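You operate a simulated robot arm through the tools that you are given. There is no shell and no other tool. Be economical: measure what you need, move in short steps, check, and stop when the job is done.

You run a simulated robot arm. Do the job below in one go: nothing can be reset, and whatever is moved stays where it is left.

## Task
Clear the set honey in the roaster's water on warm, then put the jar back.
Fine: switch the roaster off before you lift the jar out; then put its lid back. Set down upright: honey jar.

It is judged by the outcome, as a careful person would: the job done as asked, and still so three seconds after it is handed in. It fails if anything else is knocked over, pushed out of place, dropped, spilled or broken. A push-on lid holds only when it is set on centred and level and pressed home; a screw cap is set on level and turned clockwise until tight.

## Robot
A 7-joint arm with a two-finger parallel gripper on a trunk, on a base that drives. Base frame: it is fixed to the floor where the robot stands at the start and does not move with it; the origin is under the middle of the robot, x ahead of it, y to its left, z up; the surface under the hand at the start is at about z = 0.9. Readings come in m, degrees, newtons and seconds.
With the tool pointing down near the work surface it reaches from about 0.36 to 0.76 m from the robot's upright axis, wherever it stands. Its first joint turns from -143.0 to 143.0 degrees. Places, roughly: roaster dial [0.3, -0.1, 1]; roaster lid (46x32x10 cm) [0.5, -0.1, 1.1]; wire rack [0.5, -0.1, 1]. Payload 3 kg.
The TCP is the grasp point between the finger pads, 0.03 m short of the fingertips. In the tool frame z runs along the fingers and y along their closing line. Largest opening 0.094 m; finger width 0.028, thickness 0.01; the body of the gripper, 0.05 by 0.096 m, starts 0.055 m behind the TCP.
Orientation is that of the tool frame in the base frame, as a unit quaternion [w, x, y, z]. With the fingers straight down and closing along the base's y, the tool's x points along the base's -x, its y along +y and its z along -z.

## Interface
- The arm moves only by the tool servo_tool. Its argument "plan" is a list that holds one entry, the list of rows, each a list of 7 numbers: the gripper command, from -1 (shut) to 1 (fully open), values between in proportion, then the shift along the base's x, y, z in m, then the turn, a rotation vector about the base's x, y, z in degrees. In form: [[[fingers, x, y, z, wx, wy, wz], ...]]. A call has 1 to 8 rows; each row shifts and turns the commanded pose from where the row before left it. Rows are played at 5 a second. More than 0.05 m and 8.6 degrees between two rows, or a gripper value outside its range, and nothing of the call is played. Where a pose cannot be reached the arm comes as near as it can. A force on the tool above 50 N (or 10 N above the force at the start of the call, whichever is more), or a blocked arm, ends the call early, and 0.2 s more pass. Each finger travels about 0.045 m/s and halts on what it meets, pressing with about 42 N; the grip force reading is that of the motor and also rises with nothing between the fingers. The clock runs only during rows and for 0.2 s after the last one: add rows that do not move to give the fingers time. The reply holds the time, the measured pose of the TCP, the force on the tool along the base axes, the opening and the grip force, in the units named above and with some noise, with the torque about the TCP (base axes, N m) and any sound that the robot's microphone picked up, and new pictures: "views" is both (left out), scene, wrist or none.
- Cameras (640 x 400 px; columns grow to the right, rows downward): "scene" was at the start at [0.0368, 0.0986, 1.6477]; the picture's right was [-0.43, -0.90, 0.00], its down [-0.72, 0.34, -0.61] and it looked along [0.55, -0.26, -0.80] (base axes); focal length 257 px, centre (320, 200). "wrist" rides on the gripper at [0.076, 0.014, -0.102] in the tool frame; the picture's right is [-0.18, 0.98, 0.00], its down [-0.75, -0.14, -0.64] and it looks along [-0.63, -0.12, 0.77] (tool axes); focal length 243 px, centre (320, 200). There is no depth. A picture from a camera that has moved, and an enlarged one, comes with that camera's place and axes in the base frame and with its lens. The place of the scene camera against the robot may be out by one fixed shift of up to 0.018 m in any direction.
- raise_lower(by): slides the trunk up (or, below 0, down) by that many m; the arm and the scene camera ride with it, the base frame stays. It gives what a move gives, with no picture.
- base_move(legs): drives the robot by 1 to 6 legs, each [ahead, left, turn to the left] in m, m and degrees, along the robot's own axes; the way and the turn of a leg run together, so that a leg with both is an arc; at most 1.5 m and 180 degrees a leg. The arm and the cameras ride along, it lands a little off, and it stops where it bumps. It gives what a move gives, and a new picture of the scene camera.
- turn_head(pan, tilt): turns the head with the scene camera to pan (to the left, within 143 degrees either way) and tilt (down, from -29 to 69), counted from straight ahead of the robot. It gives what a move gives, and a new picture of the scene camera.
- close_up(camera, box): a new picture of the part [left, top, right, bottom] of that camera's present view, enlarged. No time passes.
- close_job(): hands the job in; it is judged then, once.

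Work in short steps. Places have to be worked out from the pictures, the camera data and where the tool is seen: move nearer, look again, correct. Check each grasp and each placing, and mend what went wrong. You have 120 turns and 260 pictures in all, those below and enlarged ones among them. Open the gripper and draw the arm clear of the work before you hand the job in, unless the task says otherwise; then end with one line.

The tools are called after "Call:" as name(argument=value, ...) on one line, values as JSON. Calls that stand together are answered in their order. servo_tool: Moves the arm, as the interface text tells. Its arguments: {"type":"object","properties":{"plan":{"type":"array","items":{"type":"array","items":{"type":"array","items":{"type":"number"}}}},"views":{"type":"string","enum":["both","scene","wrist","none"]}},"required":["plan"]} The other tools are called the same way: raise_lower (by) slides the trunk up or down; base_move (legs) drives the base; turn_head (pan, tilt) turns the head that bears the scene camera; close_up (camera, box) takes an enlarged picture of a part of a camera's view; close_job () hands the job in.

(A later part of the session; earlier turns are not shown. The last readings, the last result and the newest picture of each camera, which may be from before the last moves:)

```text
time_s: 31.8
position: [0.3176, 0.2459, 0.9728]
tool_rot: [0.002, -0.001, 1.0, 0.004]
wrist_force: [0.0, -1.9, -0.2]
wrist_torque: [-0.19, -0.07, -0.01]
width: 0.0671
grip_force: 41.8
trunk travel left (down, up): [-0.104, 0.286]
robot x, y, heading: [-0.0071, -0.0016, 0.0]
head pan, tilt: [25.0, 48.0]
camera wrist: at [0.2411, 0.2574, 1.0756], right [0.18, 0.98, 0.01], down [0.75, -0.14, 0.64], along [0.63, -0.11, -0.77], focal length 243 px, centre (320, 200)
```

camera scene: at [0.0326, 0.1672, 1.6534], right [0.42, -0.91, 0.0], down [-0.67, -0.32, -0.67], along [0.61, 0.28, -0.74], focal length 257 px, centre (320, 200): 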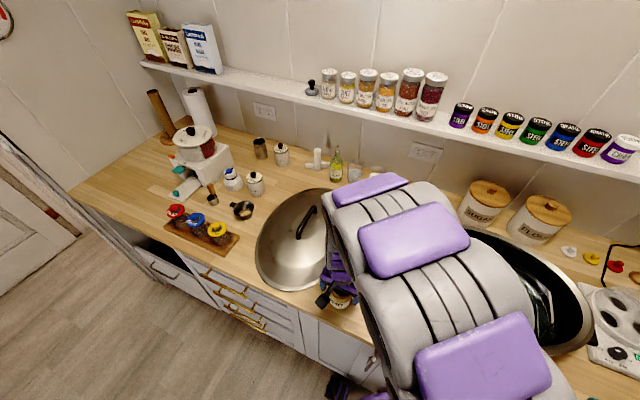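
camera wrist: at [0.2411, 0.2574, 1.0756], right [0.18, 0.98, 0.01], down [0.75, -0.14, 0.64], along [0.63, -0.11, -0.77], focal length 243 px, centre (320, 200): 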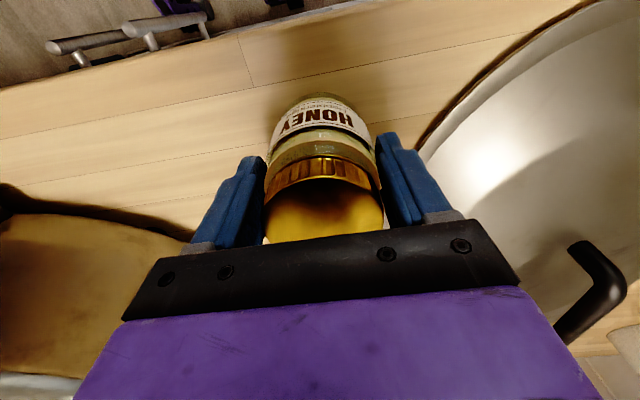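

Held at 67 mm, grip height 0.073 above the counter at (0.318, 0.246). I lift it and carry it to above the roaster.

Call:
servo_tool(plan=[[[-1, 0, 0, 0.02, 0, 0, 0], [-1, 0, 0, 0.04, 0, 0, 0], [-1, 0, 0, 0.05, 0, 0, 0], [-1, 0, 0, 0.05, 0, 0, 0], [-1, 0, 0, 0.04, 0, 0, 0], [-1, 0.02, -0.04, 0, 0, 0, 0], [-1, 0.02, -0.04, 0, 0, 0, 0], [-1, 0.02, -0.04, 0, 0, 0, 0]]], views="none")

Call:
servo_tool(plan=[[[-1, 0.02, -0.04, 0, 0, 0, 0], [-1, 0.02, -0.04, 0, 0, 0, 0], [-1, 0.02, -0.04, 0, 0, 0, 0], [-1, 0.02, -0.04, 0, 0, 0, 0], [-1, 0.01, -0.03, 0, 0, 0, 0], [-1, 0, 0, 0, 0, 0, 0]]], views="wrist")

Call:
turn_head(pan=-8, tilt=50)

```text
time_s: 33.6
position: [0.3769, 0.1236, 1.173]
tool_rot: [0.001, -0.001, 1.0, 0.003]
wrist_force: [0.0, -0.1, -4.5]
wrist_torque: [-0.02, 0.03, -0.03]
width: 0.067
grip_force: 41.7
trunk travel left (down, up): [-0.104, 0.286]
robot x, y, heading: [-0.0058, 0.0019, -0.1]
head pan, tilt: [25.0, 48.0]
```

```text
time_s: 35.0
position: [0.4668, -0.0699, 1.1736]
tool_rot: [0.002, -0.001, 1.0, 0.003]
wrist_force: [0.1, 0.6, -4.7]
wrist_torque: [-0.01, -0.01, -0.01]
width: 0.0672
grip_force: 42.2
trunk travel left (down, up): [-0.104, 0.286]
robot x, y, heading: [-0.0066, 0.0005, -0.3]
head pan, tilt: [25.0, 48.0]
camera wrist: at [0.3905, -0.0569, 1.276], right [0.18, 0.98, 0.01], down [0.75, -0.14, 0.64], along [0.63, -0.11, -0.77], focal length 243 px, centre (320, 200)
```

wrist: 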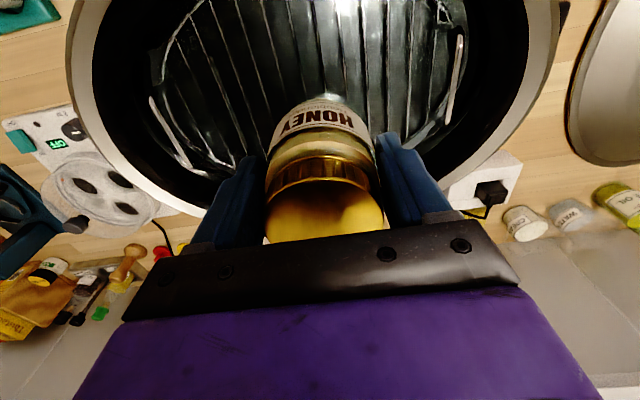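

```text
time_s: 36.0
position: [0.4671, -0.0685, 1.1724]
tool_rot: [0.002, -0.001, 1.0, 0.003]
wrist_force: [-0.5, 0.8, -3.7]
wrist_torque: [0.0, 0.05, 0.0]
width: 0.0674
grip_force: 42.5
trunk travel left (down, up): [-0.104, 0.286]
robot x, y, heading: [-0.0071, 0.0031, -0.0]
head pan, tilt: [-8.0, 50.0]
camera scene: at [0.0387, 0.1196, 1.651], right [-0.14, -0.99, 0.0], down [-0.76, 0.11, -0.64], along [0.63, -0.09, -0.77], focal length 257 px, centre (320, 200)
```

scene: 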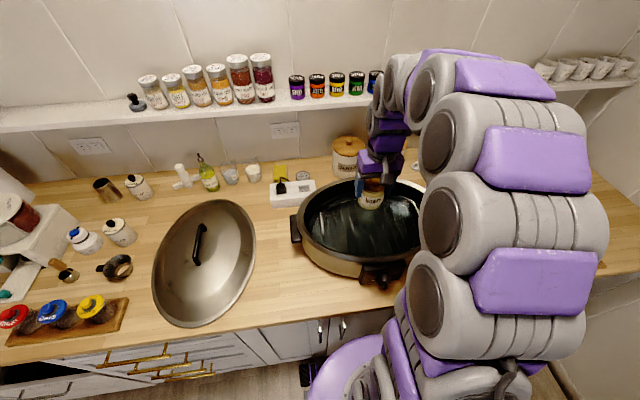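

The jar is over the middle of the wire rack in the water. I shift to (0.48, -0.085) and lower it until it meets the rack.

Call:
servo_tool(plan=[[[-1, 0.006, -0.008, -0.03, 0, 0, 0], [-1, 0.006, -0.008, -0.03, 0, 0, 0], [-1, 0, 0, -0.02, 0, 0, 0], [-1, 0, 0, -0.015, 0, 0, 0], [-1, 0, 0, -0.01, 0, 0, 0], [-1, 0, 0, 0, 0, 0, 0]]])

```text
time_s: 37.4
position: [0.4788, -0.0835, 1.0655]
tool_rot: [0.001, -0.001, 1.0, 0.004]
wrist_force: [0.3, 0.0, -4.2]
wrist_torque: [-0.03, 0.03, -0.03]
width: 0.0672
grip_force: 41.8
trunk travel left (down, up): [-0.104, 0.286]
robot x, y, heading: [-0.0079, 0.0013, -0.1]
head pan, tilt: [-8.0, 50.0]
camera scene: at [0.039, 0.1189, 1.6511], right [-0.14, -0.99, 0.0], down [-0.76, 0.11, -0.64], along [0.63, -0.09, -0.77], focal length 257 px, centre (320, 200)
camera wrist: at [0.4026, -0.0715, 1.1699], right [0.18, 0.98, 0.01], down [0.75, -0.14, 0.64], along [0.63, -0.11, -0.77], focal length 243 px, centre (320, 200)
```

scene: 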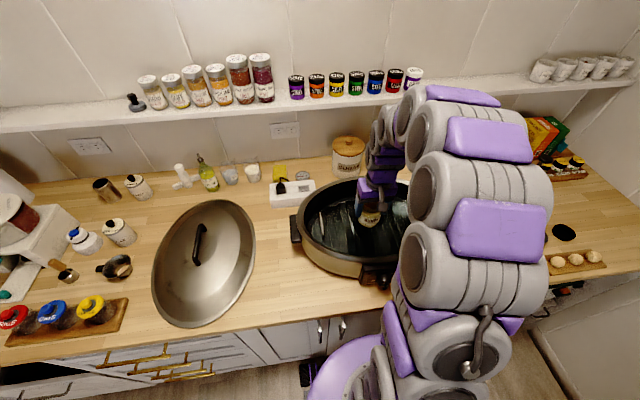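
wrist: 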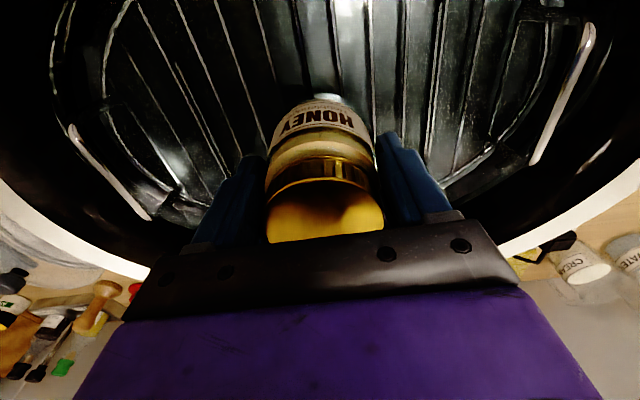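

Still free. I continue slowly downward.

Call:
servo_tool(plan=[[[-1, 0, 0, -0.01, 0, 0, 0], [-1, 0, 0, -0.01, 0, 0, 0], [-1, 0, 0, -0.01, 0, 0, 0], [-1, 0, 0, -0.008, 0, 0, 0], [-1, 0, 0, -0.006, 0, 0, 0], [-1, 0, 0, 0, 0, 0, 0]]])

```text
time_s: 38.8
position: [0.4792, -0.0832, 1.0236]
tool_rot: [0.004, -0.001, 1.0, 0.003]
wrist_force: [0.5, -0.6, 24.4]
wrist_torque: [-0.18, -0.29, 0.34]
width: 0.0669
grip_force: 42.2
trunk travel left (down, up): [-0.104, 0.286]
robot x, y, heading: [-0.0087, 0.0033, -0.1]
head pan, tilt: [-8.0, 50.0]
camera scene: at [0.0349, 0.1199, 1.6515], right [-0.14, -0.99, 0.0], down [-0.76, 0.11, -0.64], along [0.64, -0.09, -0.77], focal length 257 px, centre (320, 200)
camera wrist: at [0.4023, -0.0707, 1.1272], right [0.18, 0.98, 0.01], down [0.75, -0.14, 0.65], along [0.64, -0.11, -0.76], focal length 243 px, centre (320, 200)
```

scene: 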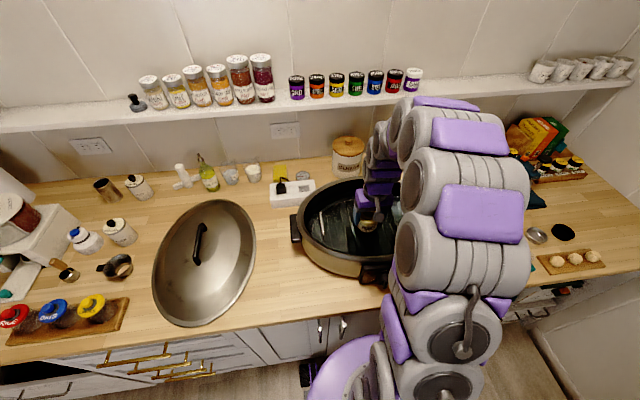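
wrist: 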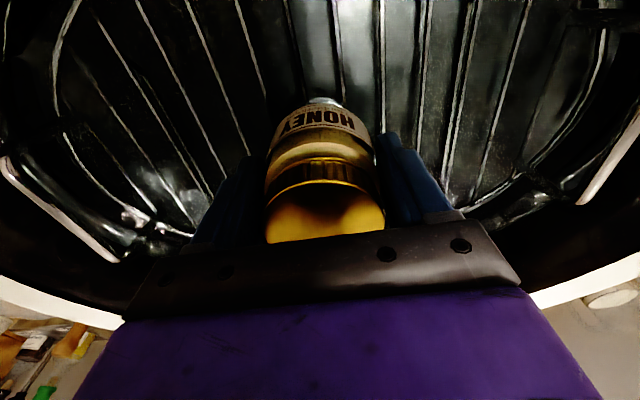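

The jar stands on the rack (24 N up, TCP z 1.024). I ease off 3 mm, open, and look.

Call:
servo_tool(plan=[[[-1, 0, 0, 0.003, 0, 0, 0], [0.2, 0, 0, 0, 0, 0, 0], [0.6, 0, 0, 0, 0, 0, 0], [0.8, 0, 0, 0, 0, 0, 0], [0.8, 0, 0, 0, 0, 0, 0]]], views="wrist")

Call:
servo_tool(plan=[[[0.8, 0, 0, 0.03, 0, 0, 0], [0.8, 0, 0, 0.04, 0, 0, 0], [0.8, 0, 0, 0.05, 0, 0, 0], [1, -0.03, 0, 0.04, 0, 0, 0], [1, -0.04, 0, 0.02, 0, 0, 0], [1, -0.04, 0, 0, 0, 0, 0], [1, 0, 0, 0, 0, 0, 0]]])

```text
time_s: 40.0
position: [0.4788, -0.0825, 1.0245]
tool_rot: [0.001, -0.002, 1.0, 0.003]
wrist_force: [1.0, -0.2, 1.2]
wrist_torque: [0.0, -0.02, -0.02]
width: 0.0844
grip_force: 0.0
trunk travel left (down, up): [-0.104, 0.286]
robot x, y, heading: [-0.0053, -0.0023, -0.1]
head pan, tilt: [-8.0, 50.0]
camera wrist: at [0.4026, -0.0707, 1.1287], right [0.18, 0.98, 0.01], down [0.75, -0.14, 0.64], along [0.63, -0.11, -0.77], focal length 243 px, centre (320, 200)
```

wrist: 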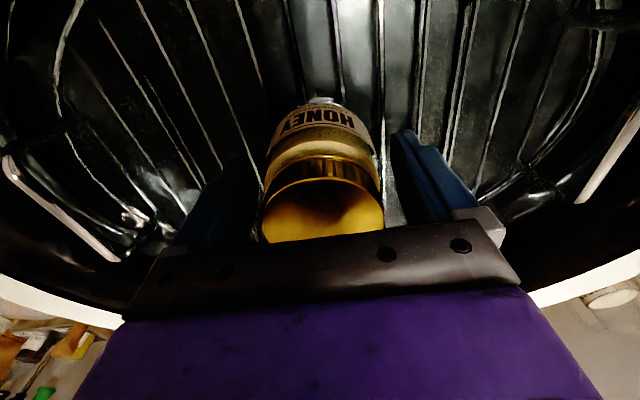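

```text
time_s: 41.6
position: [0.3683, -0.0829, 1.206]
tool_rot: [0.001, -0.001, 1.0, 0.004]
wrist_force: [0.2, -0.7, 0.3]
wrist_torque: [0.0, 0.0, 0.03]
width: 0.0939
grip_force: 0.0
trunk travel left (down, up): [-0.104, 0.286]
robot x, y, heading: [-0.0042, 0.0001, 0.1]
head pan, tilt: [-8.0, 50.0]
camera scene: at [0.0376, 0.1194, 1.6511], right [-0.14, -0.99, 0.0], down [-0.76, 0.11, -0.64], along [0.64, -0.09, -0.77], focal length 257 px, centre (320, 200)
camera wrist: at [0.2933, -0.0709, 1.3094], right [0.18, 0.98, 0.01], down [0.75, -0.14, 0.64], along [0.63, -0.11, -0.77], focal length 243 px, centre (320, 200)
```

scene: 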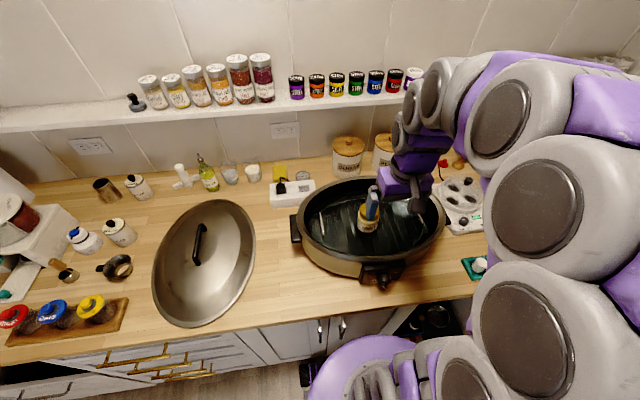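
wrist: 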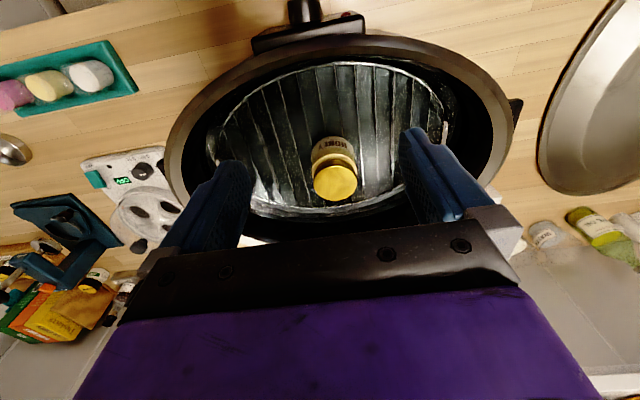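

The jar stands upright on the rack in the water. Now the dial: I back the base off 0.38 m, then turn the hand to point forward, wrist camera on top.

Call:
base_move(legs=[[-0.38, 0, 0]])

Call:
servo_tool(plan=[[[1, 0.01, 0, 0, 0, 0, -8.5], [1, 0.01, 0, 0, 0, 0, -8.5], [1, 0.01, 0, 0, 0, 0, -8.5], [1, 0.01, 0, 0, 0, 0, -8.5], [1, 0.01, 0, 0, 0, 0, -8.5], [1, 0, 0, 0, 0, 0, -8.5], [1, 0, 0, 0, 0, 0, -8.5], [1, 0, 0, 0, 0, 0, -8.5]]], views="none")

Call:
servo_tool(plan=[[[1, 0, 0, 0, 0, 0, -8.5], [1, 0, 0, 0, 0, 0, -8.5], [1, 0, 0, 0, 0, 0, -8.5], [1, 0, 0, 0, 0, 0, -8.5], [1, 0, 0, 0, 0, 0, -8.5], [1, 0, 0, 0, 0, 0, -8.5], [1, 0, 0, 0, 0, 0, -8.5], [1, 0, 0, 0, 0, 0, -8.5]]], views="none")

Call:
servo_tool(plan=[[[1, 0, 0, 0, 0, 0, -8.5], [1, 0, 0, 0, 0, 0, -8.5], [1, 0, 0, 0, 0, 0, -8.5], [1, 0, 0, 0, 0, 0, -8.5], [1, 0, 0, 0, 0, 0, -8.5], [1, 0, 0, 0, 0, 0, -1.5]]], views="wrist")

```text
time_s: 44.0
position: [-0.0083, -0.0831, 1.2054]
tool_rot: [0.002, 0.001, 1.0, 0.003]
wrist_force: [-0.5, 0.0, 0.4]
wrist_torque: [0.0, -0.01, -0.06]
width: 0.0941
grip_force: 0.0
trunk travel left (down, up): [-0.104, 0.286]
robot x, y, heading: [-0.3788, 0.004, -0.0]
head pan, tilt: [-8.0, 50.0]
camera scene: at [-0.339, 0.12, 1.6511], right [-0.14, -0.99, 0.0], down [-0.76, 0.11, -0.64], along [0.64, -0.09, -0.77], focal length 257 px, centre (320, 200)
```

scene: 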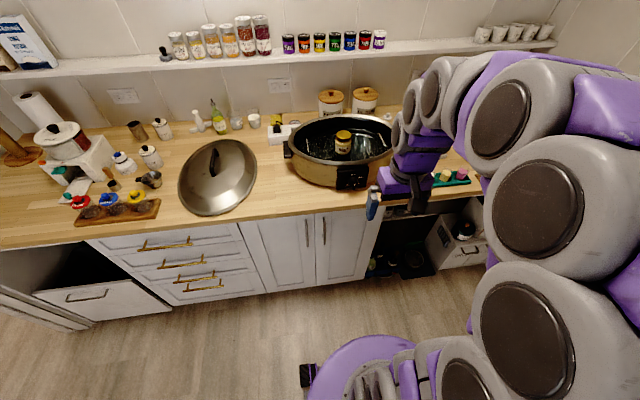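

```text
time_s: 45.8
position: [0.0426, -0.0828, 1.2058]
tool_rot: [0.003, 0.562, 0.827, 0.002]
wrist_force: [0.0, 0.0, 0.3]
wrist_torque: [0.0, -0.02, -0.02]
width: 0.0941
grip_force: 0.0
trunk travel left (down, up): [-0.104, 0.286]
robot x, y, heading: [-0.3801, 0.0004, -0.2]
head pan, tilt: [-8.0, 50.0]
```

```text
time_s: 47.6
position: [0.0419, -0.083, 1.207]
tool_rot: [0.005, 0.928, 0.373, -0.002]
wrist_force: [-0.8, 0.0, -0.1]
wrist_torque: [-0.02, 0.04, 0.0]
width: 0.0941
grip_force: 0.0
trunk travel left (down, up): [-0.104, 0.286]
robot x, y, heading: [-0.38, 0.0007, -0.0]
head pan, tilt: [-8.0, 50.0]
```

```text
time_s: 49.0
position: [0.042, -0.0834, 1.2066]
tool_rot: [0.003, 1.0, -0.002, -0.003]
wrist_force: [0.4, -0.1, -0.1]
wrist_torque: [-0.03, 0.0, 0.05]
width: 0.0939
grip_force: 0.1
trunk travel left (down, up): [-0.104, 0.286]
robot x, y, heading: [-0.3848, 0.0001, -0.1]
head pan, tilt: [-8.0, 50.0]
camera wrist: at [0.1195, -0.0985, 1.3096], right [-0.19, -0.98, 0.01], down [-0.75, 0.15, 0.64], along [-0.63, 0.11, -0.76], focal length 243 px, centre (320, 200)
```

wrist: 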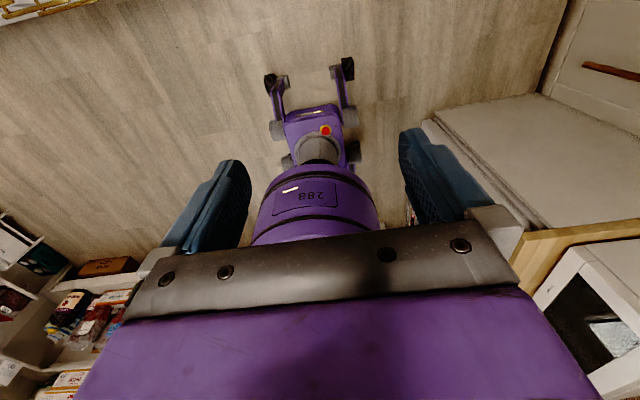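

Reached. Now I pitch the hand 70° up to point forward, and check the dial closely in the scene view.

Call:
servo_tool(plan=[[[1, 0.01, 0, 0, 0, -7.8, 0], [1, 0.01, 0, 0, 0, -7.8, 0], [1, 0.01, 0, 0, 0, -7.8, 0], [1, 0.01, 0, 0, 0, -7.8, 0], [1, 0.01, 0, 0, 0, -7.8, 0]]], views="none")

Call:
servo_tool(plan=[[[1, 0.01, 0, -0.02, 0, -7.8, 0], [1, 0.01, 0, -0.02, 0, -7.8, 0], [1, 0.01, 0, -0.02, 0, -7.8, 0], [1, 0.01, 0, -0.03, 0, -7.8, 0], [1, 0, 0, -0.03, 0, 0, 0]]])

Call:
close_up(camera="scene", box=[320, 155, 380, 195])

```text
time_s: 50.2
position: [0.0928, -0.0844, 1.2068]
tool_rot: [0.003, 0.943, -0.003, 0.333]
wrist_force: [0.2, -0.4, 1.0]
wrist_torque: [-0.03, 0.01, -0.02]
width: 0.094
grip_force: 0.1
trunk travel left (down, up): [-0.104, 0.286]
robot x, y, heading: [-0.3827, -0.0011, -0.0]
head pan, tilt: [-8.0, 50.0]
```

```text
time_s: 51.4
position: [0.1801, -0.1274, 1.1377]
tool_rot: [0.035, 0.845, -0.02, 0.534]
wrist_force: [-0.9, 0.8, 0.0]
wrist_torque: [0.01, 0.01, 0.0]
width: 0.0943
grip_force: 0.1
out of reach, approached as far as the arm can: row 2, 3, 4, 5
trunk travel left (down, up): [-0.104, 0.286]
robot x, y, heading: [-0.3815, 0.0008, 0.1]
head pan, tilt: [-8.0, 50.0]
camera scene: at [-0.3373, 0.1201, 1.651], right [-0.14, -0.99, 0.0], down [-0.76, 0.11, -0.64], along [0.63, -0.09, -0.77], focal length 257 px, centre (320, 200)
camera wrist: at [0.1199, -0.1344, 1.2522], right [-0.15, -0.98, -0.13], down [-0.89, 0.19, -0.41], along [0.43, 0.05, -0.9], focal length 243 px, centre (320, 200)
```

scene: 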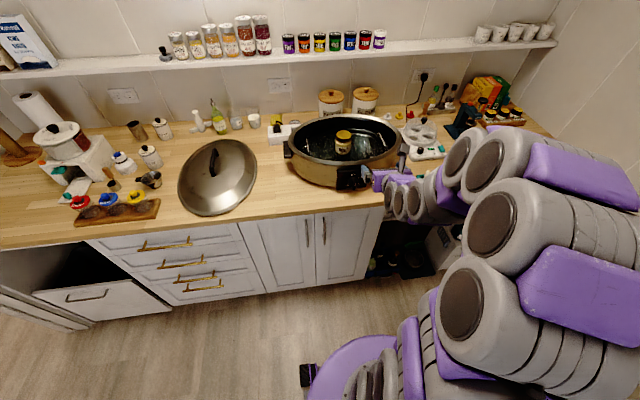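
wrist: 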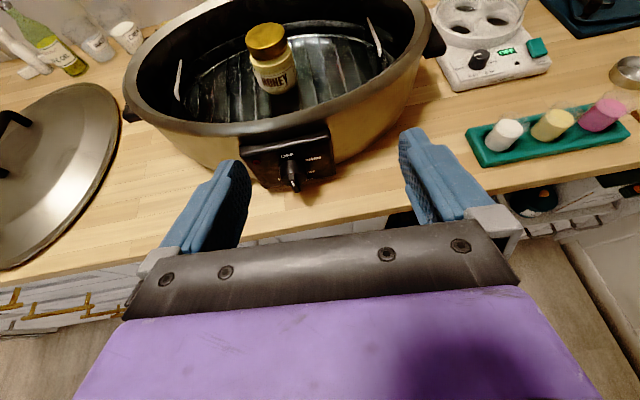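

```text
10.00 times, centred on (350, 175) of scene
camera zoom: at [-0.3373, 0.1201, 1.651], right [-0.14, -0.99, 0.0], down [-0.76, 0.11, -0.64], along [0.63, -0.09, -0.77], focal length 2567 px, centre (20, 450)
```

zoom: 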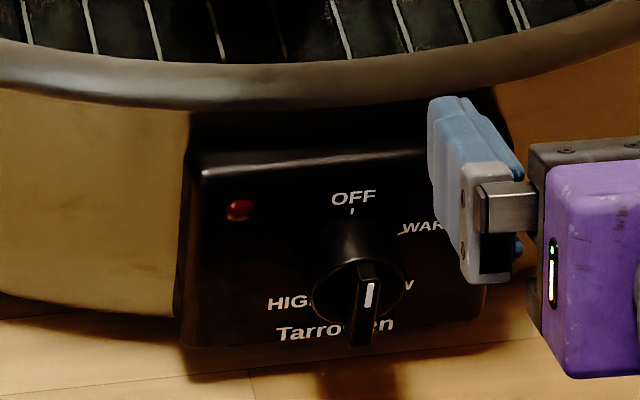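

The dial is clear now: bar upright at OFF, WARM to its upper right. The arm is at its limit here, so I back the base 0.15 m to let the arm stretch out more and check where the pose settles.

Call:
base_move(legs=[[-0.15, 0, 0]])

Call:
servo_tool(plan=[[[1, 0.03, 0, 0, 0, 0, 0], [1, 0.03, 0, 0, 0, 0, 0], [1, 0.03, 0, 0, 0, 0, 0], [1, 0.03, 0, 0, 0, 0, 0], [1, 0, 0, 0, 0, 0, 0]]])

```text
time_s: 52.8
position: [0.0285, -0.1278, 1.1378]
tool_rot: [0.034, 0.845, -0.02, 0.534]
wrist_force: [0.2, -0.2, 0.4]
wrist_torque: [-0.02, 0.03, 0.01]
width: 0.0937
grip_force: 0.0
trunk travel left (down, up): [-0.104, 0.286]
robot x, y, heading: [-0.5344, 0.0027, -0.2]
head pan, tilt: [-8.0, 50.0]
camera scene: at [-0.4875, 0.1212, 1.6511], right [-0.15, -0.99, 0.0], down [-0.76, 0.11, -0.64], along [0.64, -0.09, -0.77], focal length 257 px, centre (320, 200)
```

scene: 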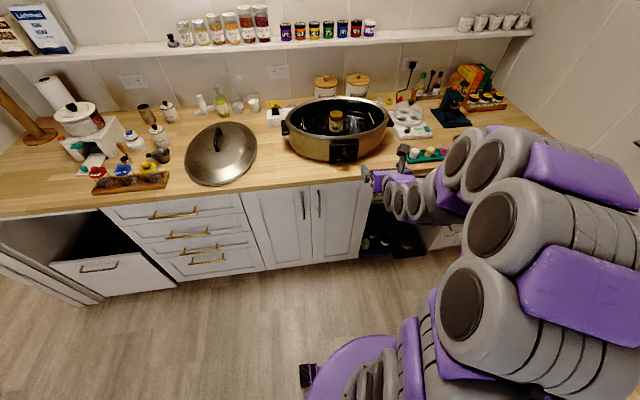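

```text
time_s: 54.0
position: [0.1498, -0.1276, 1.1375]
tool_rot: [0.036, 0.845, -0.022, 0.534]
wrist_force: [0.5, -0.1, -0.6]
wrist_torque: [0.01, 0.01, 0.0]
width: 0.0941
grip_force: 0.2
trunk travel left (down, up): [-0.104, 0.286]
robot x, y, heading: [-0.5286, 0.0019, 0.0]
head pan, tilt: [-8.0, 50.0]
camera scene: at [-0.4857, 0.1201, 1.6511], right [-0.15, -0.99, 0.0], down [-0.76, 0.11, -0.64], along [0.63, -0.09, -0.77], focal length 257 px, centre (320, 200)
camera wrist: at [0.0893, -0.1341, 1.2519], right [-0.15, -0.98, -0.13], down [-0.89, 0.19, -0.41], along [0.43, 0.05, -0.9], focal length 243 px, centre (320, 200)
```

scene: 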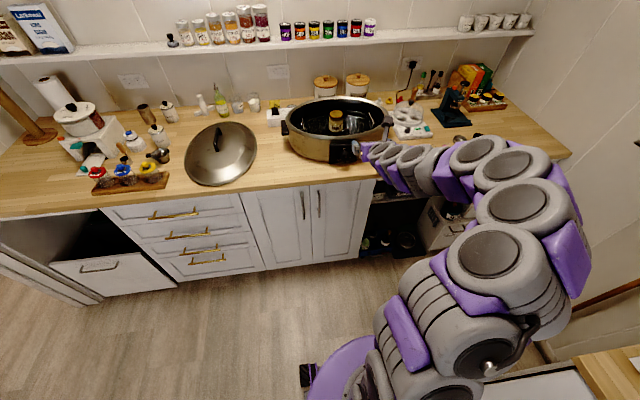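
wrist: 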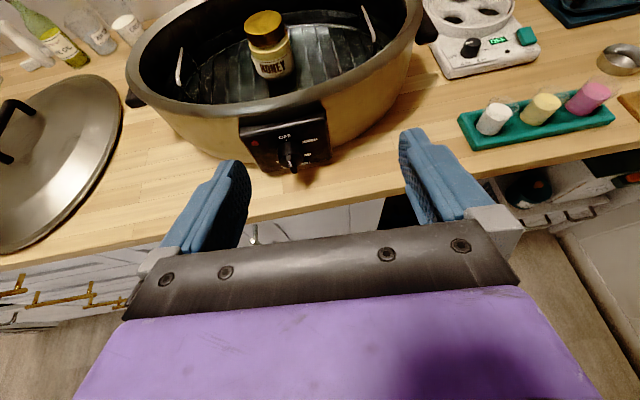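

Now I straighten the small yaw error, pitch 5° more, and come to y -0.095, z 1.0 in front of the dial.

Call:
servo_tool(plan=[[[1, 0, 0.01, -0.03, 0.7, -1, 1.4], [1, 0, 0.01, -0.03, 0.7, -2, 1.4], [1, 0, 0.01, -0.03, 0.7, -2, 1.5], [1, 0, 0.003, -0.03, 0, 0, 0], [1, 0, 0, -0.015, 0, 0, 0], [1, 0, 0, 0, 0, 0, 0]]])

```text
time_s: 55.4
position: [0.1513, -0.0961, 1.0017]
tool_rot: [-0.001, 0.822, -0.001, 0.57]
wrist_force: [-0.1, -0.6, 0.7]
wrist_torque: [0.0, 0.01, 0.03]
width: 0.0941
grip_force: 0.0
trunk travel left (down, up): [-0.104, 0.286]
robot x, y, heading: [-0.5322, -0.0017, -0.4]
head pan, tilt: [-8.0, 50.0]
camera scene: at [-0.4851, 0.1197, 1.6511], right [-0.15, -0.99, 0.0], down [-0.76, 0.11, -0.64], along [0.63, -0.09, -0.77], focal length 257 px, centre (320, 200)
camera wrist: at [0.0822, -0.1124, 1.11], right [-0.07, -0.98, -0.17], down [-0.86, 0.14, -0.48], along [0.5, 0.12, -0.86], focal length 243 px, centre (320, 200)
```

scene: 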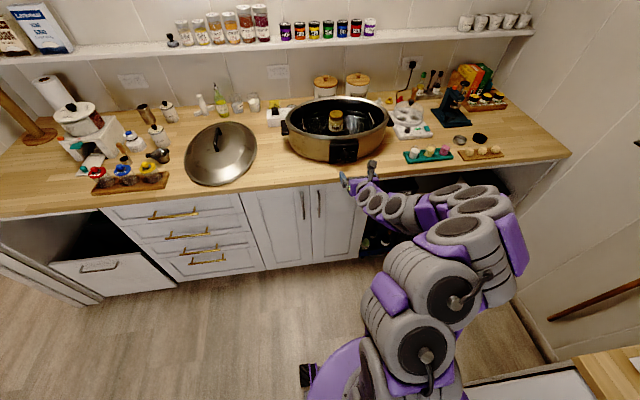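
wrist: 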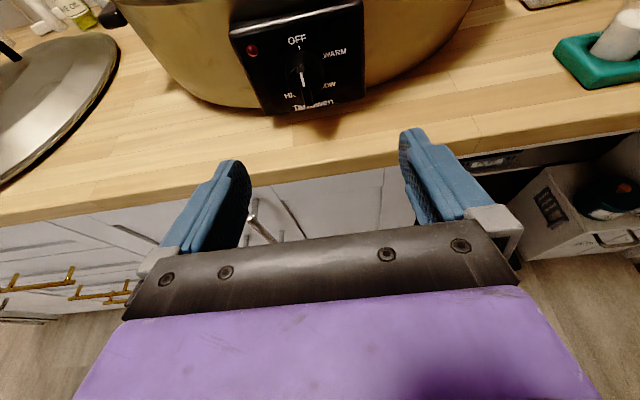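

Good pose. I enlarge the dial in the wrist view.

Call:
close_up(camera="wrist", box=[220, 0, 380, 120])

```text
3.33 times, centred on (300, 60) of wrist
camera zoom: at [0.0822, -0.1124, 1.11], right [-0.07, -0.98, -0.17], down [-0.86, 0.14, -0.48], along [0.5, 0.12, -0.86], focal length 809 px, centre (387, 667)
```

zoom: 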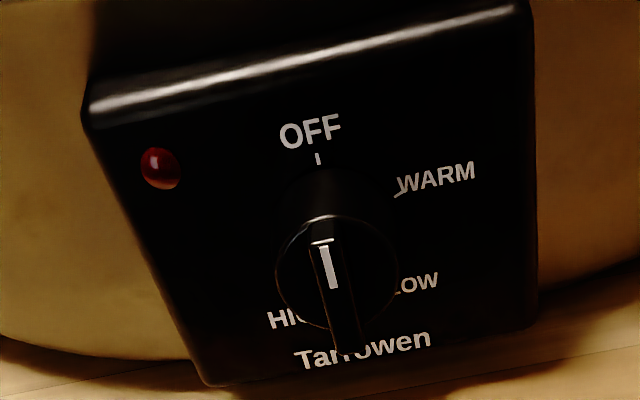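

From this view the knob axis is near y -0.085, z 0.96 (face at x≈0.30). I move nearer, fingers half open, to refine it.

Call:
servo_tool(plan=[[[0.5, 0.02, 0.004, -0.01, 0, 0, 0], [0.3, 0.025, 0.004, -0.01, 0, 0, 0], [0.3, 0.025, 0.003, -0.01, 0, 0, 0], [0.3, 0, 0, 0, 0, 0, 0]]], views="wrist")

Call:
close_up(camera="wrist", box=[220, 60, 420, 210])

```text
time_s: 56.4
position: [0.2186, -0.0834, 0.9731]
tool_rot: [0.0, 0.821, -0.002, 0.57]
wrist_force: [0.0, -0.2, 0.6]
wrist_torque: [-0.01, -0.05, 0.03]
width: 0.0612
grip_force: 0.0
trunk travel left (down, up): [-0.104, 0.286]
robot x, y, heading: [-0.5319, 0.0002, -0.5]
head pan, tilt: [-8.0, 50.0]
camera wrist: at [0.1511, -0.0989, 1.0808], right [-0.07, -0.98, -0.17], down [-0.86, 0.14, -0.48], along [0.5, 0.12, -0.86], focal length 243 px, centre (320, 200)
```

wrist: 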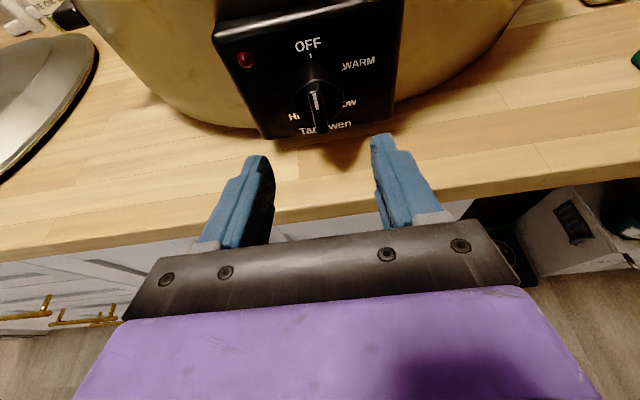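

```text
2.67 times, centred on (320, 135) of wrist
camera zoom: at [0.1511, -0.0989, 1.0808], right [-0.07, -0.98, -0.17], down [-0.86, 0.14, -0.48], along [0.5, 0.12, -0.86], focal length 647 px, centre (320, 373)
```

zoom: 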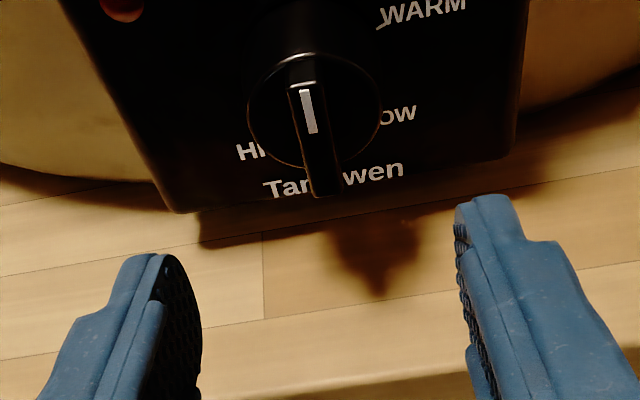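

Triangulated knob axis: y≈-0.086, z≈0.965, face x≈0.295–0.303. I advance 0.045 m and check.

Call:
servo_tool(plan=[[[0.1, 0.02, -0.002, 0.002, 0, 0, 0], [0.1, 0.015, -0.001, 0, 0, 0, 0], [0.1, 0.01, 0, 0, 0, 0, 0], [0.1, 0, 0, 0, 0, 0, 0]]], views="both")

Call:
close_up(camera="wrist", box=[220, 60, 420, 210])

Call:
close_up(camera="scene", box=[310, 120, 390, 180])

```text
time_s: 57.4
position: [0.2539, -0.0875, 0.9746]
tool_rot: [0.0, 0.822, -0.001, 0.569]
wrist_force: [0.4, -0.1, -0.4]
wrist_torque: [-0.02, -0.01, 0.0]
width: 0.0517
grip_force: 0.1
out of reach, approached as far as the arm can: row 3
trunk travel left (down, up): [-0.104, 0.286]
robot x, y, heading: [-0.531, 0.0014, -0.3]
head pan, tilt: [-8.0, 50.0]
camera scene: at [-0.484, 0.1208, 1.651], right [-0.15, -0.99, 0.0], down [-0.76, 0.11, -0.64], along [0.63, -0.09, -0.77], focal length 257 px, centre (320, 200)
camera wrist: at [0.1849, -0.1034, 1.0817], right [-0.07, -0.98, -0.17], down [-0.87, 0.14, -0.48], along [0.5, 0.12, -0.86], focal length 243 px, centre (320, 200)
```

scene: 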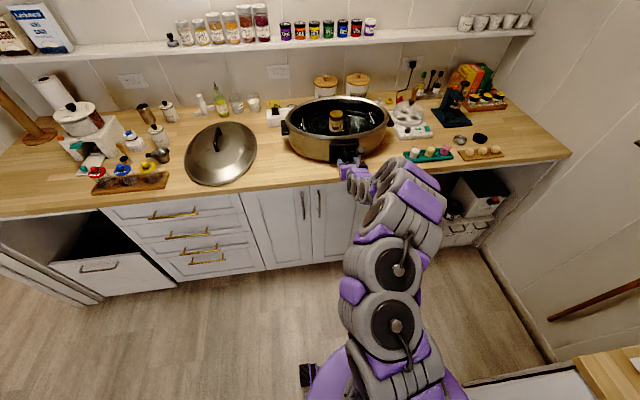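
wrist: 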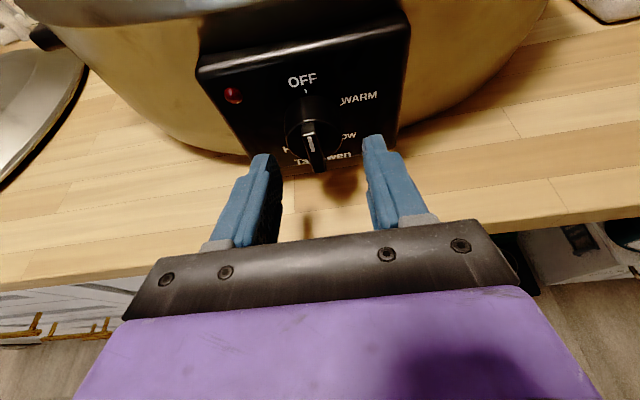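

```text
2.67 times, centred on (320, 135) of wrist
camera zoom: at [0.1849, -0.1034, 1.0817], right [-0.07, -0.98, -0.17], down [-0.87, 0.14, -0.48], along [0.5, 0.12, -0.86], focal length 647 px, centre (320, 373)
```

zoom: 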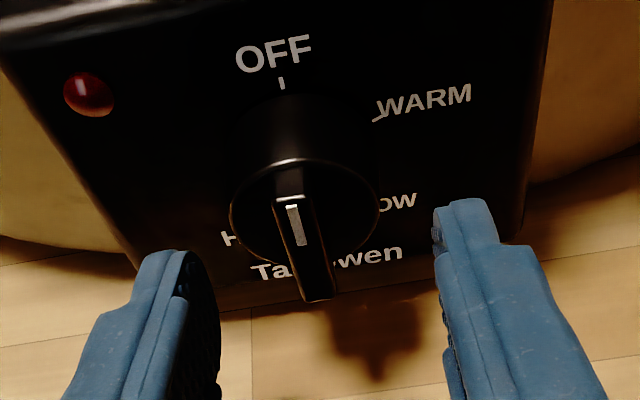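

```text
6.67 times, centred on (350, 150) of scene
camera zoom: at [-0.484, 0.1208, 1.651], right [-0.15, -0.99, 0.0], down [-0.76, 0.11, -0.64], along [0.63, -0.09, -0.77], focal length 1712 px, centre (120, 533)
```

zoom: 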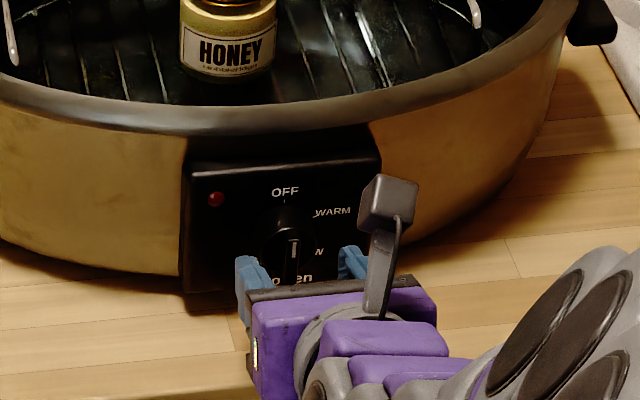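

Knob face centre triangulates to (0.293, -0.087, 0.970). The arm is at full stretch, so I pull the hand back 0.09 m, drive 0.1 m forward, then return.

Call:
servo_tool(plan=[[[0.1, -0.03, 0, 0.0, 0, 0, 0], [0.1, -0.04, 0, 0.01, 0, 0, 0], [0.1, -0.04, 0, 0.01, 0, 0, 0], [0.1, 0, 0, 0, 0, 0, 0]]], views="none")

Call:
base_move(legs=[[0.09, 0, 0]])

Call:
servo_tool(plan=[[[0.1, 0, 0, 0, 0, 0, 0]]], views="wrist")

```text
time_s: 58.4
position: [0.143, -0.0876, 0.9951]
tool_rot: [-0.001, 0.822, 0.0, 0.57]
wrist_force: [-0.5, -0.5, -0.7]
wrist_torque: [-0.01, 0.02, -0.02]
width: 0.0517
grip_force: 0.1
trunk travel left (down, up): [-0.104, 0.286]
robot x, y, heading: [-0.5341, 0.0048, -0.2]
head pan, tilt: [-8.0, 50.0]
```

```text
time_s: 59.5
position: [0.2341, -0.0888, 0.9942]
tool_rot: [0.0, 0.822, -0.001, 0.57]
wrist_force: [0.2, -0.2, -0.2]
wrist_torque: [-0.02, -0.02, 0.0]
width: 0.0517
grip_force: 0.0
trunk travel left (down, up): [-0.104, 0.286]
robot x, y, heading: [-0.4376, 0.0008, -0.4]
head pan, tilt: [-8.0, 50.0]
camera scene: at [-0.3931, 0.1199, 1.651], right [-0.15, -0.99, 0.0], down [-0.76, 0.11, -0.64], along [0.63, -0.09, -0.77], focal length 257 px, centre (320, 200)
```

scene: 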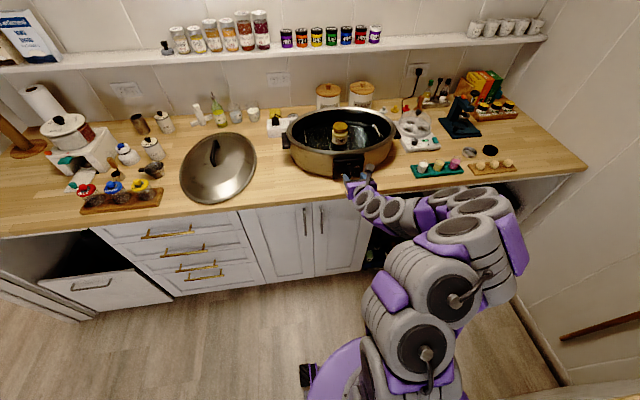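

```text
time_s: 59.9
position: [0.2327, -0.0881, 0.9949]
tool_rot: [0.0, 0.821, -0.002, 0.57]
wrist_force: [0.6, -0.2, -0.1]
wrist_torque: [-0.03, 0.01, 0.0]
width: 0.0516
grip_force: 0.1
trunk travel left (down, up): [-0.104, 0.286]
robot x, y, heading: [-0.4423, -0.0016, -0.4]
head pan, tilt: [-8.0, 50.0]
camera wrist: at [0.1636, -0.1045, 1.1037], right [-0.07, -0.98, -0.17], down [-0.86, 0.14, -0.48], along [0.5, 0.12, -0.86], focal length 243 px, centre (320, 200)
```

wrist: 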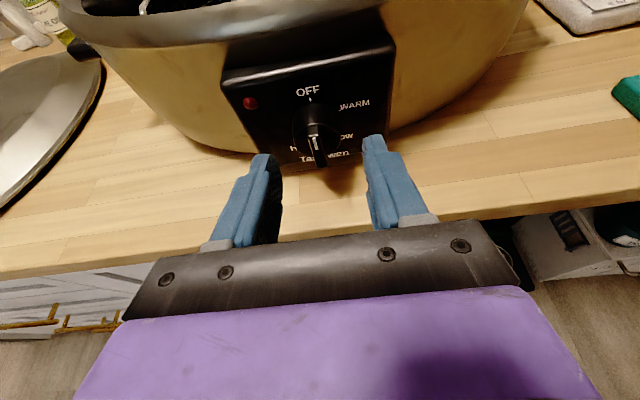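

Now to (0.262, -0.086, 0.981), with a force check.

Call:
servo_tool(plan=[[[0.1, 0.005, 0.002, -0.014, 0, 0, 0], [0.1, 0.012, 0.001, 0, 0, 0, 0], [0.1, 0.012, 0, 0, 0, 0, 0], [0.1, 0, 0, 0, 0, 0, 0]]], views="none")

Call:
close_up(camera="wrist", box=[220, 80, 420, 230])

```text
time_s: 60.9
position: [0.2618, -0.0852, 0.9819]
tool_rot: [0.0, 0.821, -0.002, 0.571]
wrist_force: [-0.1, -0.9, 0.3]
wrist_torque: [0.04, -0.01, -0.02]
width: 0.0514
grip_force: 0.2
trunk travel left (down, up): [-0.104, 0.286]
robot x, y, heading: [-0.4408, 0.0025, -0.4]
head pan, tilt: [-8.0, 50.0]
```

```text
2.67 times, centred on (320, 155) of wrist
camera zoom: at [0.1932, -0.1012, 1.0903], right [-0.07, -0.98, -0.17], down [-0.86, 0.14, -0.48], along [0.5, 0.12, -0.86], focal length 647 px, centre (320, 320)
```

zoom: 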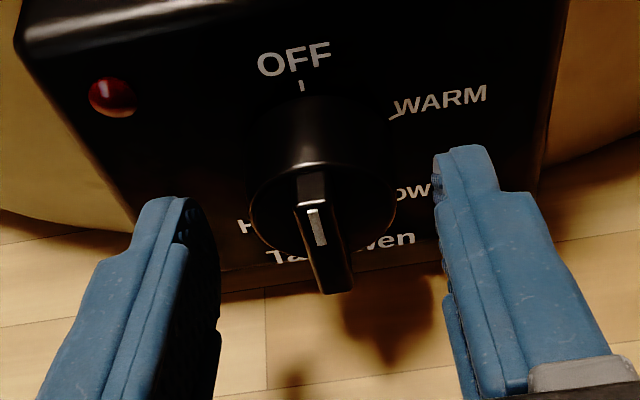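

The rib sits centred between the fingertips. I close on it.

Call:
servo_tool(plan=[[[-1, 0, 0, 0, 0, 0, 0], [-1, 0, 0, 0, 0, 0, 0], [-1, 0, 0, 0, 0, 0, 0], [-1, 0, 0, 0, 0, 0, 0], [-1, 0, 0, 0, 0, 0, 0]]], views="none")

Call:
close_up(camera="wrist", box=[220, 80, 420, 230])

```text
time_s: 62.1
position: [0.2596, -0.0854, 0.9845]
tool_rot: [0.0, 0.82, -0.002, 0.572]
wrist_force: [-26.6, -1.2, 11.6]
wrist_torque: [-0.07, -0.04, -0.18]
width: 0.0091
grip_force: 41.8
trunk travel left (down, up): [-0.104, 0.286]
robot x, y, heading: [-0.4412, 0.003, -0.3]
head pan, tilt: [-8.0, 50.0]
```

```text
2.67 times, centred on (320, 155) of wrist
camera zoom: at [0.1892, -0.1014, 1.0926], right [-0.07, -0.98, -0.17], down [-0.86, 0.14, -0.49], along [0.5, 0.12, -0.86], focal length 647 px, centre (320, 320)
```

zoom: 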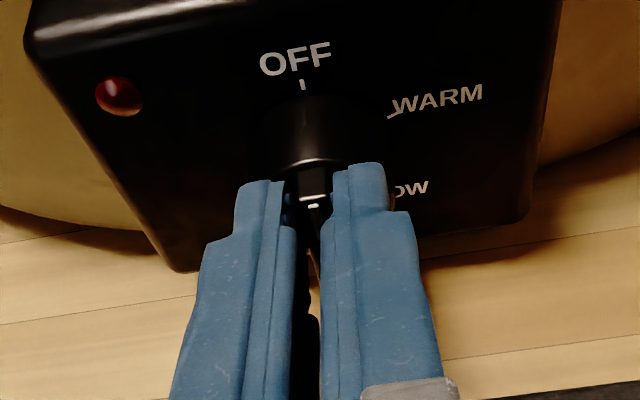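

The rib is gripped (9 mm), with the tips pressing on the face. I ease back 4 mm and turn the first 30° clockwise about the knob's axis.

Call:
servo_tool(plan=[[[-1, -0.004, 0, 0.0015, 0, 0, 0], [-1, 0, -0.0019, -0.0001, 7.5, 0, 0], [-1, 0, -0.0019, -0.0004, 7.5, 0, 0], [-1, 0, -0.0018, -0.0006, 7.5, 0, 0], [-1, 0, -0.0017, -0.0008, 7.5, 0, 0], [-1, 0, 0, 0, 0, 0, 0]]], views="none")

Call:
close_up(camera="wrist", box=[220, 80, 420, 230])

```text
time_s: 63.5
position: [0.2143, -0.0648, 1.0021]
tool_rot: [-0.208, 0.794, -0.15, 0.551]
wrist_force: [0.7, -0.6, 0.0]
wrist_torque: [0.01, 0.02, 0.0]
width: 0.0
grip_force: 32.7
out of reach, approached as far as the arm can: row 4, 5
trunk travel left (down, up): [-0.104, 0.286]
robot x, y, heading: [-0.4424, 0.0009, -0.6]
head pan, tilt: [-8.0, 50.0]
```

```text
2.67 times, centred on (320, 155) of wrist
camera zoom: at [0.145, -0.1307, 1.0892], right [-0.07, -0.77, -0.64], down [-0.86, 0.37, -0.35], along [0.5, 0.52, -0.69], focal length 647 px, centre (320, 320)
```

zoom: 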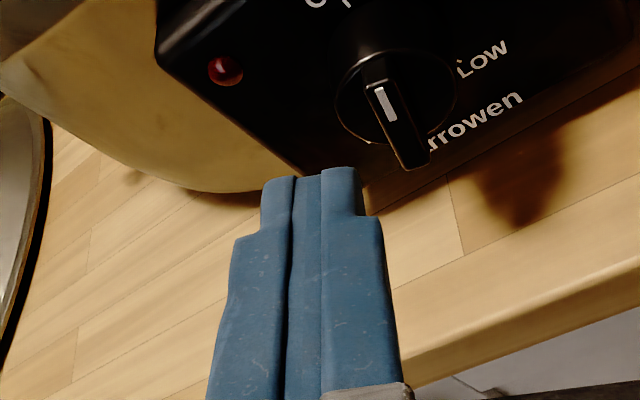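

The fingers slipped off: the arm ran out of wrist travel in this direction, and the knob is still at OFF. I retract, undo the roll, then turn the hand 180° about its own axis so the wrist has room to turn clockwise.

Call:
servo_tool(plan=[[[-1, -0.02, 0, 0.01, -7.5, 0, 0], [-1, -0.03, 0, 0.01, -7.5, 0, 0], [-1, -0.03, 0, 0.01, -7.5, 0, 0], [0, -0.03, 0, 0.01, -7.5, 0, 0], [0, 0, 0, 0, 0, 0, 0]]], views="none")

Call:
servo_tool(plan=[[[0, 0, 0, 0, -7.68, 0, 2.87], [0, 0, 0, 0, -7.68, 0, 2.87], [0, 0, 0, 0, -7.68, 0, 2.87], [0, 0, 0, 0, -7.68, 0, 2.87], [0, 0, 0, 0, -7.68, 0, 2.87], [0, 0, 0, 0, -7.68, 0, 2.87], [0, 0, 0, 0, -7.68, 0, 2.87], [0, 0, 0, 0, -7.68, 0, 2.87]]], views="scene")

```text
time_s: 64.7
position: [0.171, -0.0277, 1.101]
tool_rot: [0.002, 0.822, -0.001, 0.569]
wrist_force: [0.3, 1.3, 0.3]
wrist_torque: [-0.01, -0.07, -0.01]
width: 0.047
grip_force: 0.4
out of reach, approached as far as the arm can: row 3, 4
trunk travel left (down, up): [-0.104, 0.286]
robot x, y, heading: [-0.4406, 0.0029, -0.3]
head pan, tilt: [-8.0, 50.0]
```

```text
time_s: 66.5
position: [0.1686, -0.0303, 1.0997]
tool_rot: [0.309, 0.69, 0.445, 0.48]
wrist_force: [-0.4, 0.1, -0.1]
wrist_torque: [0.0, 0.04, 0.0]
width: 0.047
grip_force: 0.1
trunk travel left (down, up): [-0.104, 0.286]
robot x, y, heading: [-0.4417, 0.0001, -0.2]
head pan, tilt: [-8.0, 50.0]
camera scene: at [-0.3952, 0.1203, 1.6511], right [-0.15, -0.99, 0.0], down [-0.76, 0.11, -0.64], along [0.63, -0.09, -0.77], focal length 257 px, centre (320, 200)
```

scene: 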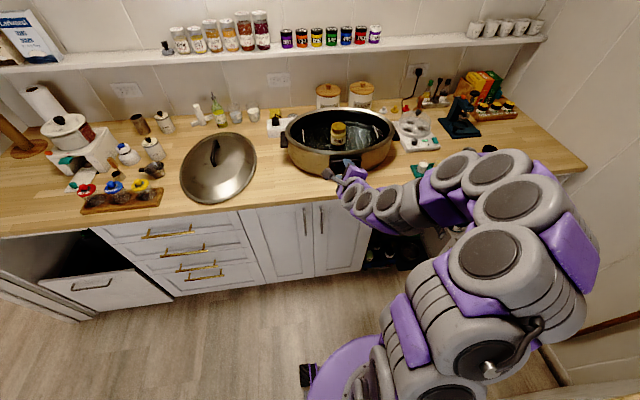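

The roll goes freely. I back the base 0.07 m for stretch and finish the 180°.

Call:
base_move(legs=[[-0.07, 0, 0]])

Call:
servo_tool(plan=[[[0, 0, 0, 0, -7.68, 0, 2.87], [0, 0, 0, 0, -7.68, 0, 2.87], [0, 0, 0, 0, -7.68, 0, 2.87], [0, 0, 0, 0, -7.68, 0, 2.87], [0, 0, 0, 0, -7.68, 0, 2.87], [0, 0, 0, 0, -7.68, 0, 2.87], [0, 0, 0, 0, -7.68, 0, 2.87]]], views="none")

Call:
servo_tool(plan=[[[0, 0, 0, 0, -7.68, 0, 2.87], [0, 0, 0, 0, -7.68, 0, 2.87], [0, 0, 0, 0, -7.68, 0, 2.87], [0, 0, 0, 0, -7.68, 0, 2.87], [0, 0, 0, 0, -7.68, 0, 2.87], [0, 0, 0, 0, -7.68, 0, 2.87], [0, 0, 0, 0, -7.68, 0, 2.87]]], views="both")

```text
time_s: 67.5
position: [0.0965, -0.0304, 1.0993]
tool_rot: [0.308, 0.69, 0.445, 0.48]
wrist_force: [0.4, 0.3, -0.3]
wrist_torque: [-0.03, -0.04, -0.02]
width: 0.0473
grip_force: 0.1
trunk travel left (down, up): [-0.104, 0.286]
robot x, y, heading: [-0.5091, 0.0038, -0.4]
head pan, tilt: [-8.0, 50.0]
camera scene: at [-0.4674, 0.1206, 1.6511], right [-0.15, -0.99, 0.0], down [-0.76, 0.11, -0.64], along [0.64, -0.09, -0.77], focal length 257 px, centre (320, 200)
```

scene: 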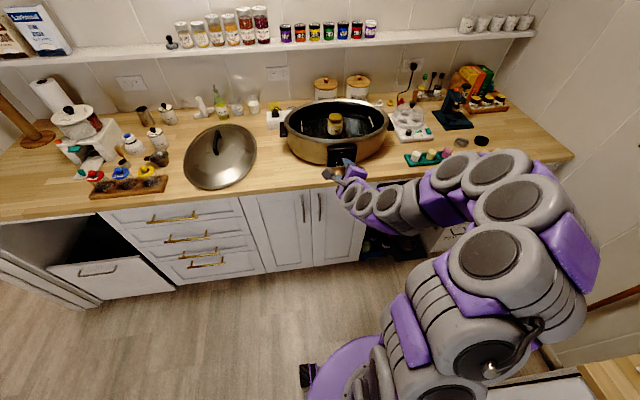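

```text
time_s: 69.1
position: [0.097, -0.0297, 1.0998]
tool_rot: [0.5, 0.391, 0.723, 0.273]
wrist_force: [-0.4, 0.1, 0.0]
wrist_torque: [0.02, -0.01, -0.01]
width: 0.0471
grip_force: 0.2
trunk travel left (down, up): [-0.104, 0.286]
robot x, y, heading: [-0.5113, 0.0026, -0.4]
head pan, tilt: [-8.0, 50.0]
```

```text
time_s: 70.7
position: [0.0964, -0.0283, 1.1004]
tool_rot: [0.569, -0.004, 0.822, -0.001]
wrist_force: [0.4, 0.3, 0.8]
wrist_torque: [0.01, -0.03, 0.02]
width: 0.0472
grip_force: 0.0
trunk travel left (down, up): [-0.104, 0.286]
robot x, y, heading: [-0.5155, 0.0011, -0.4]
head pan, tilt: [-8.0, 50.0]
camera scene: at [-0.4657, 0.1218, 1.651], right [-0.15, -0.99, 0.0], down [-0.76, 0.11, -0.64], along [0.63, -0.09, -0.77], focal length 257 px, centre (320, 200)
camera wrist: at [-0.0257, -0.0162, 1.0668], right [0.06, 0.98, 0.17], down [-0.33, -0.14, 0.93], along [0.94, -0.11, 0.32], focal length 243 px, centre (320, 200)
```

scene: 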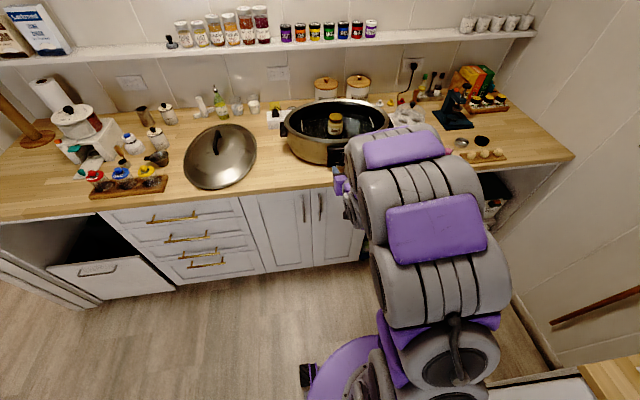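
wrist: 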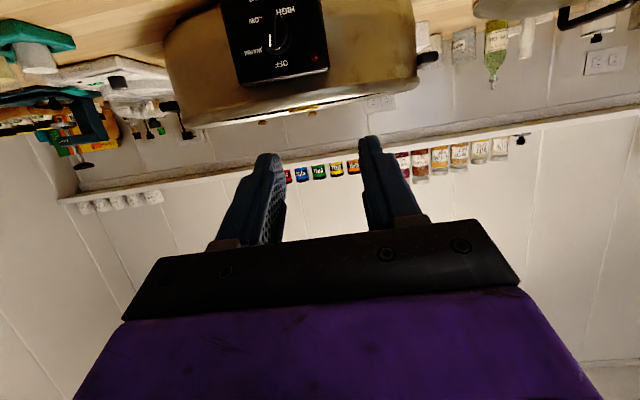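

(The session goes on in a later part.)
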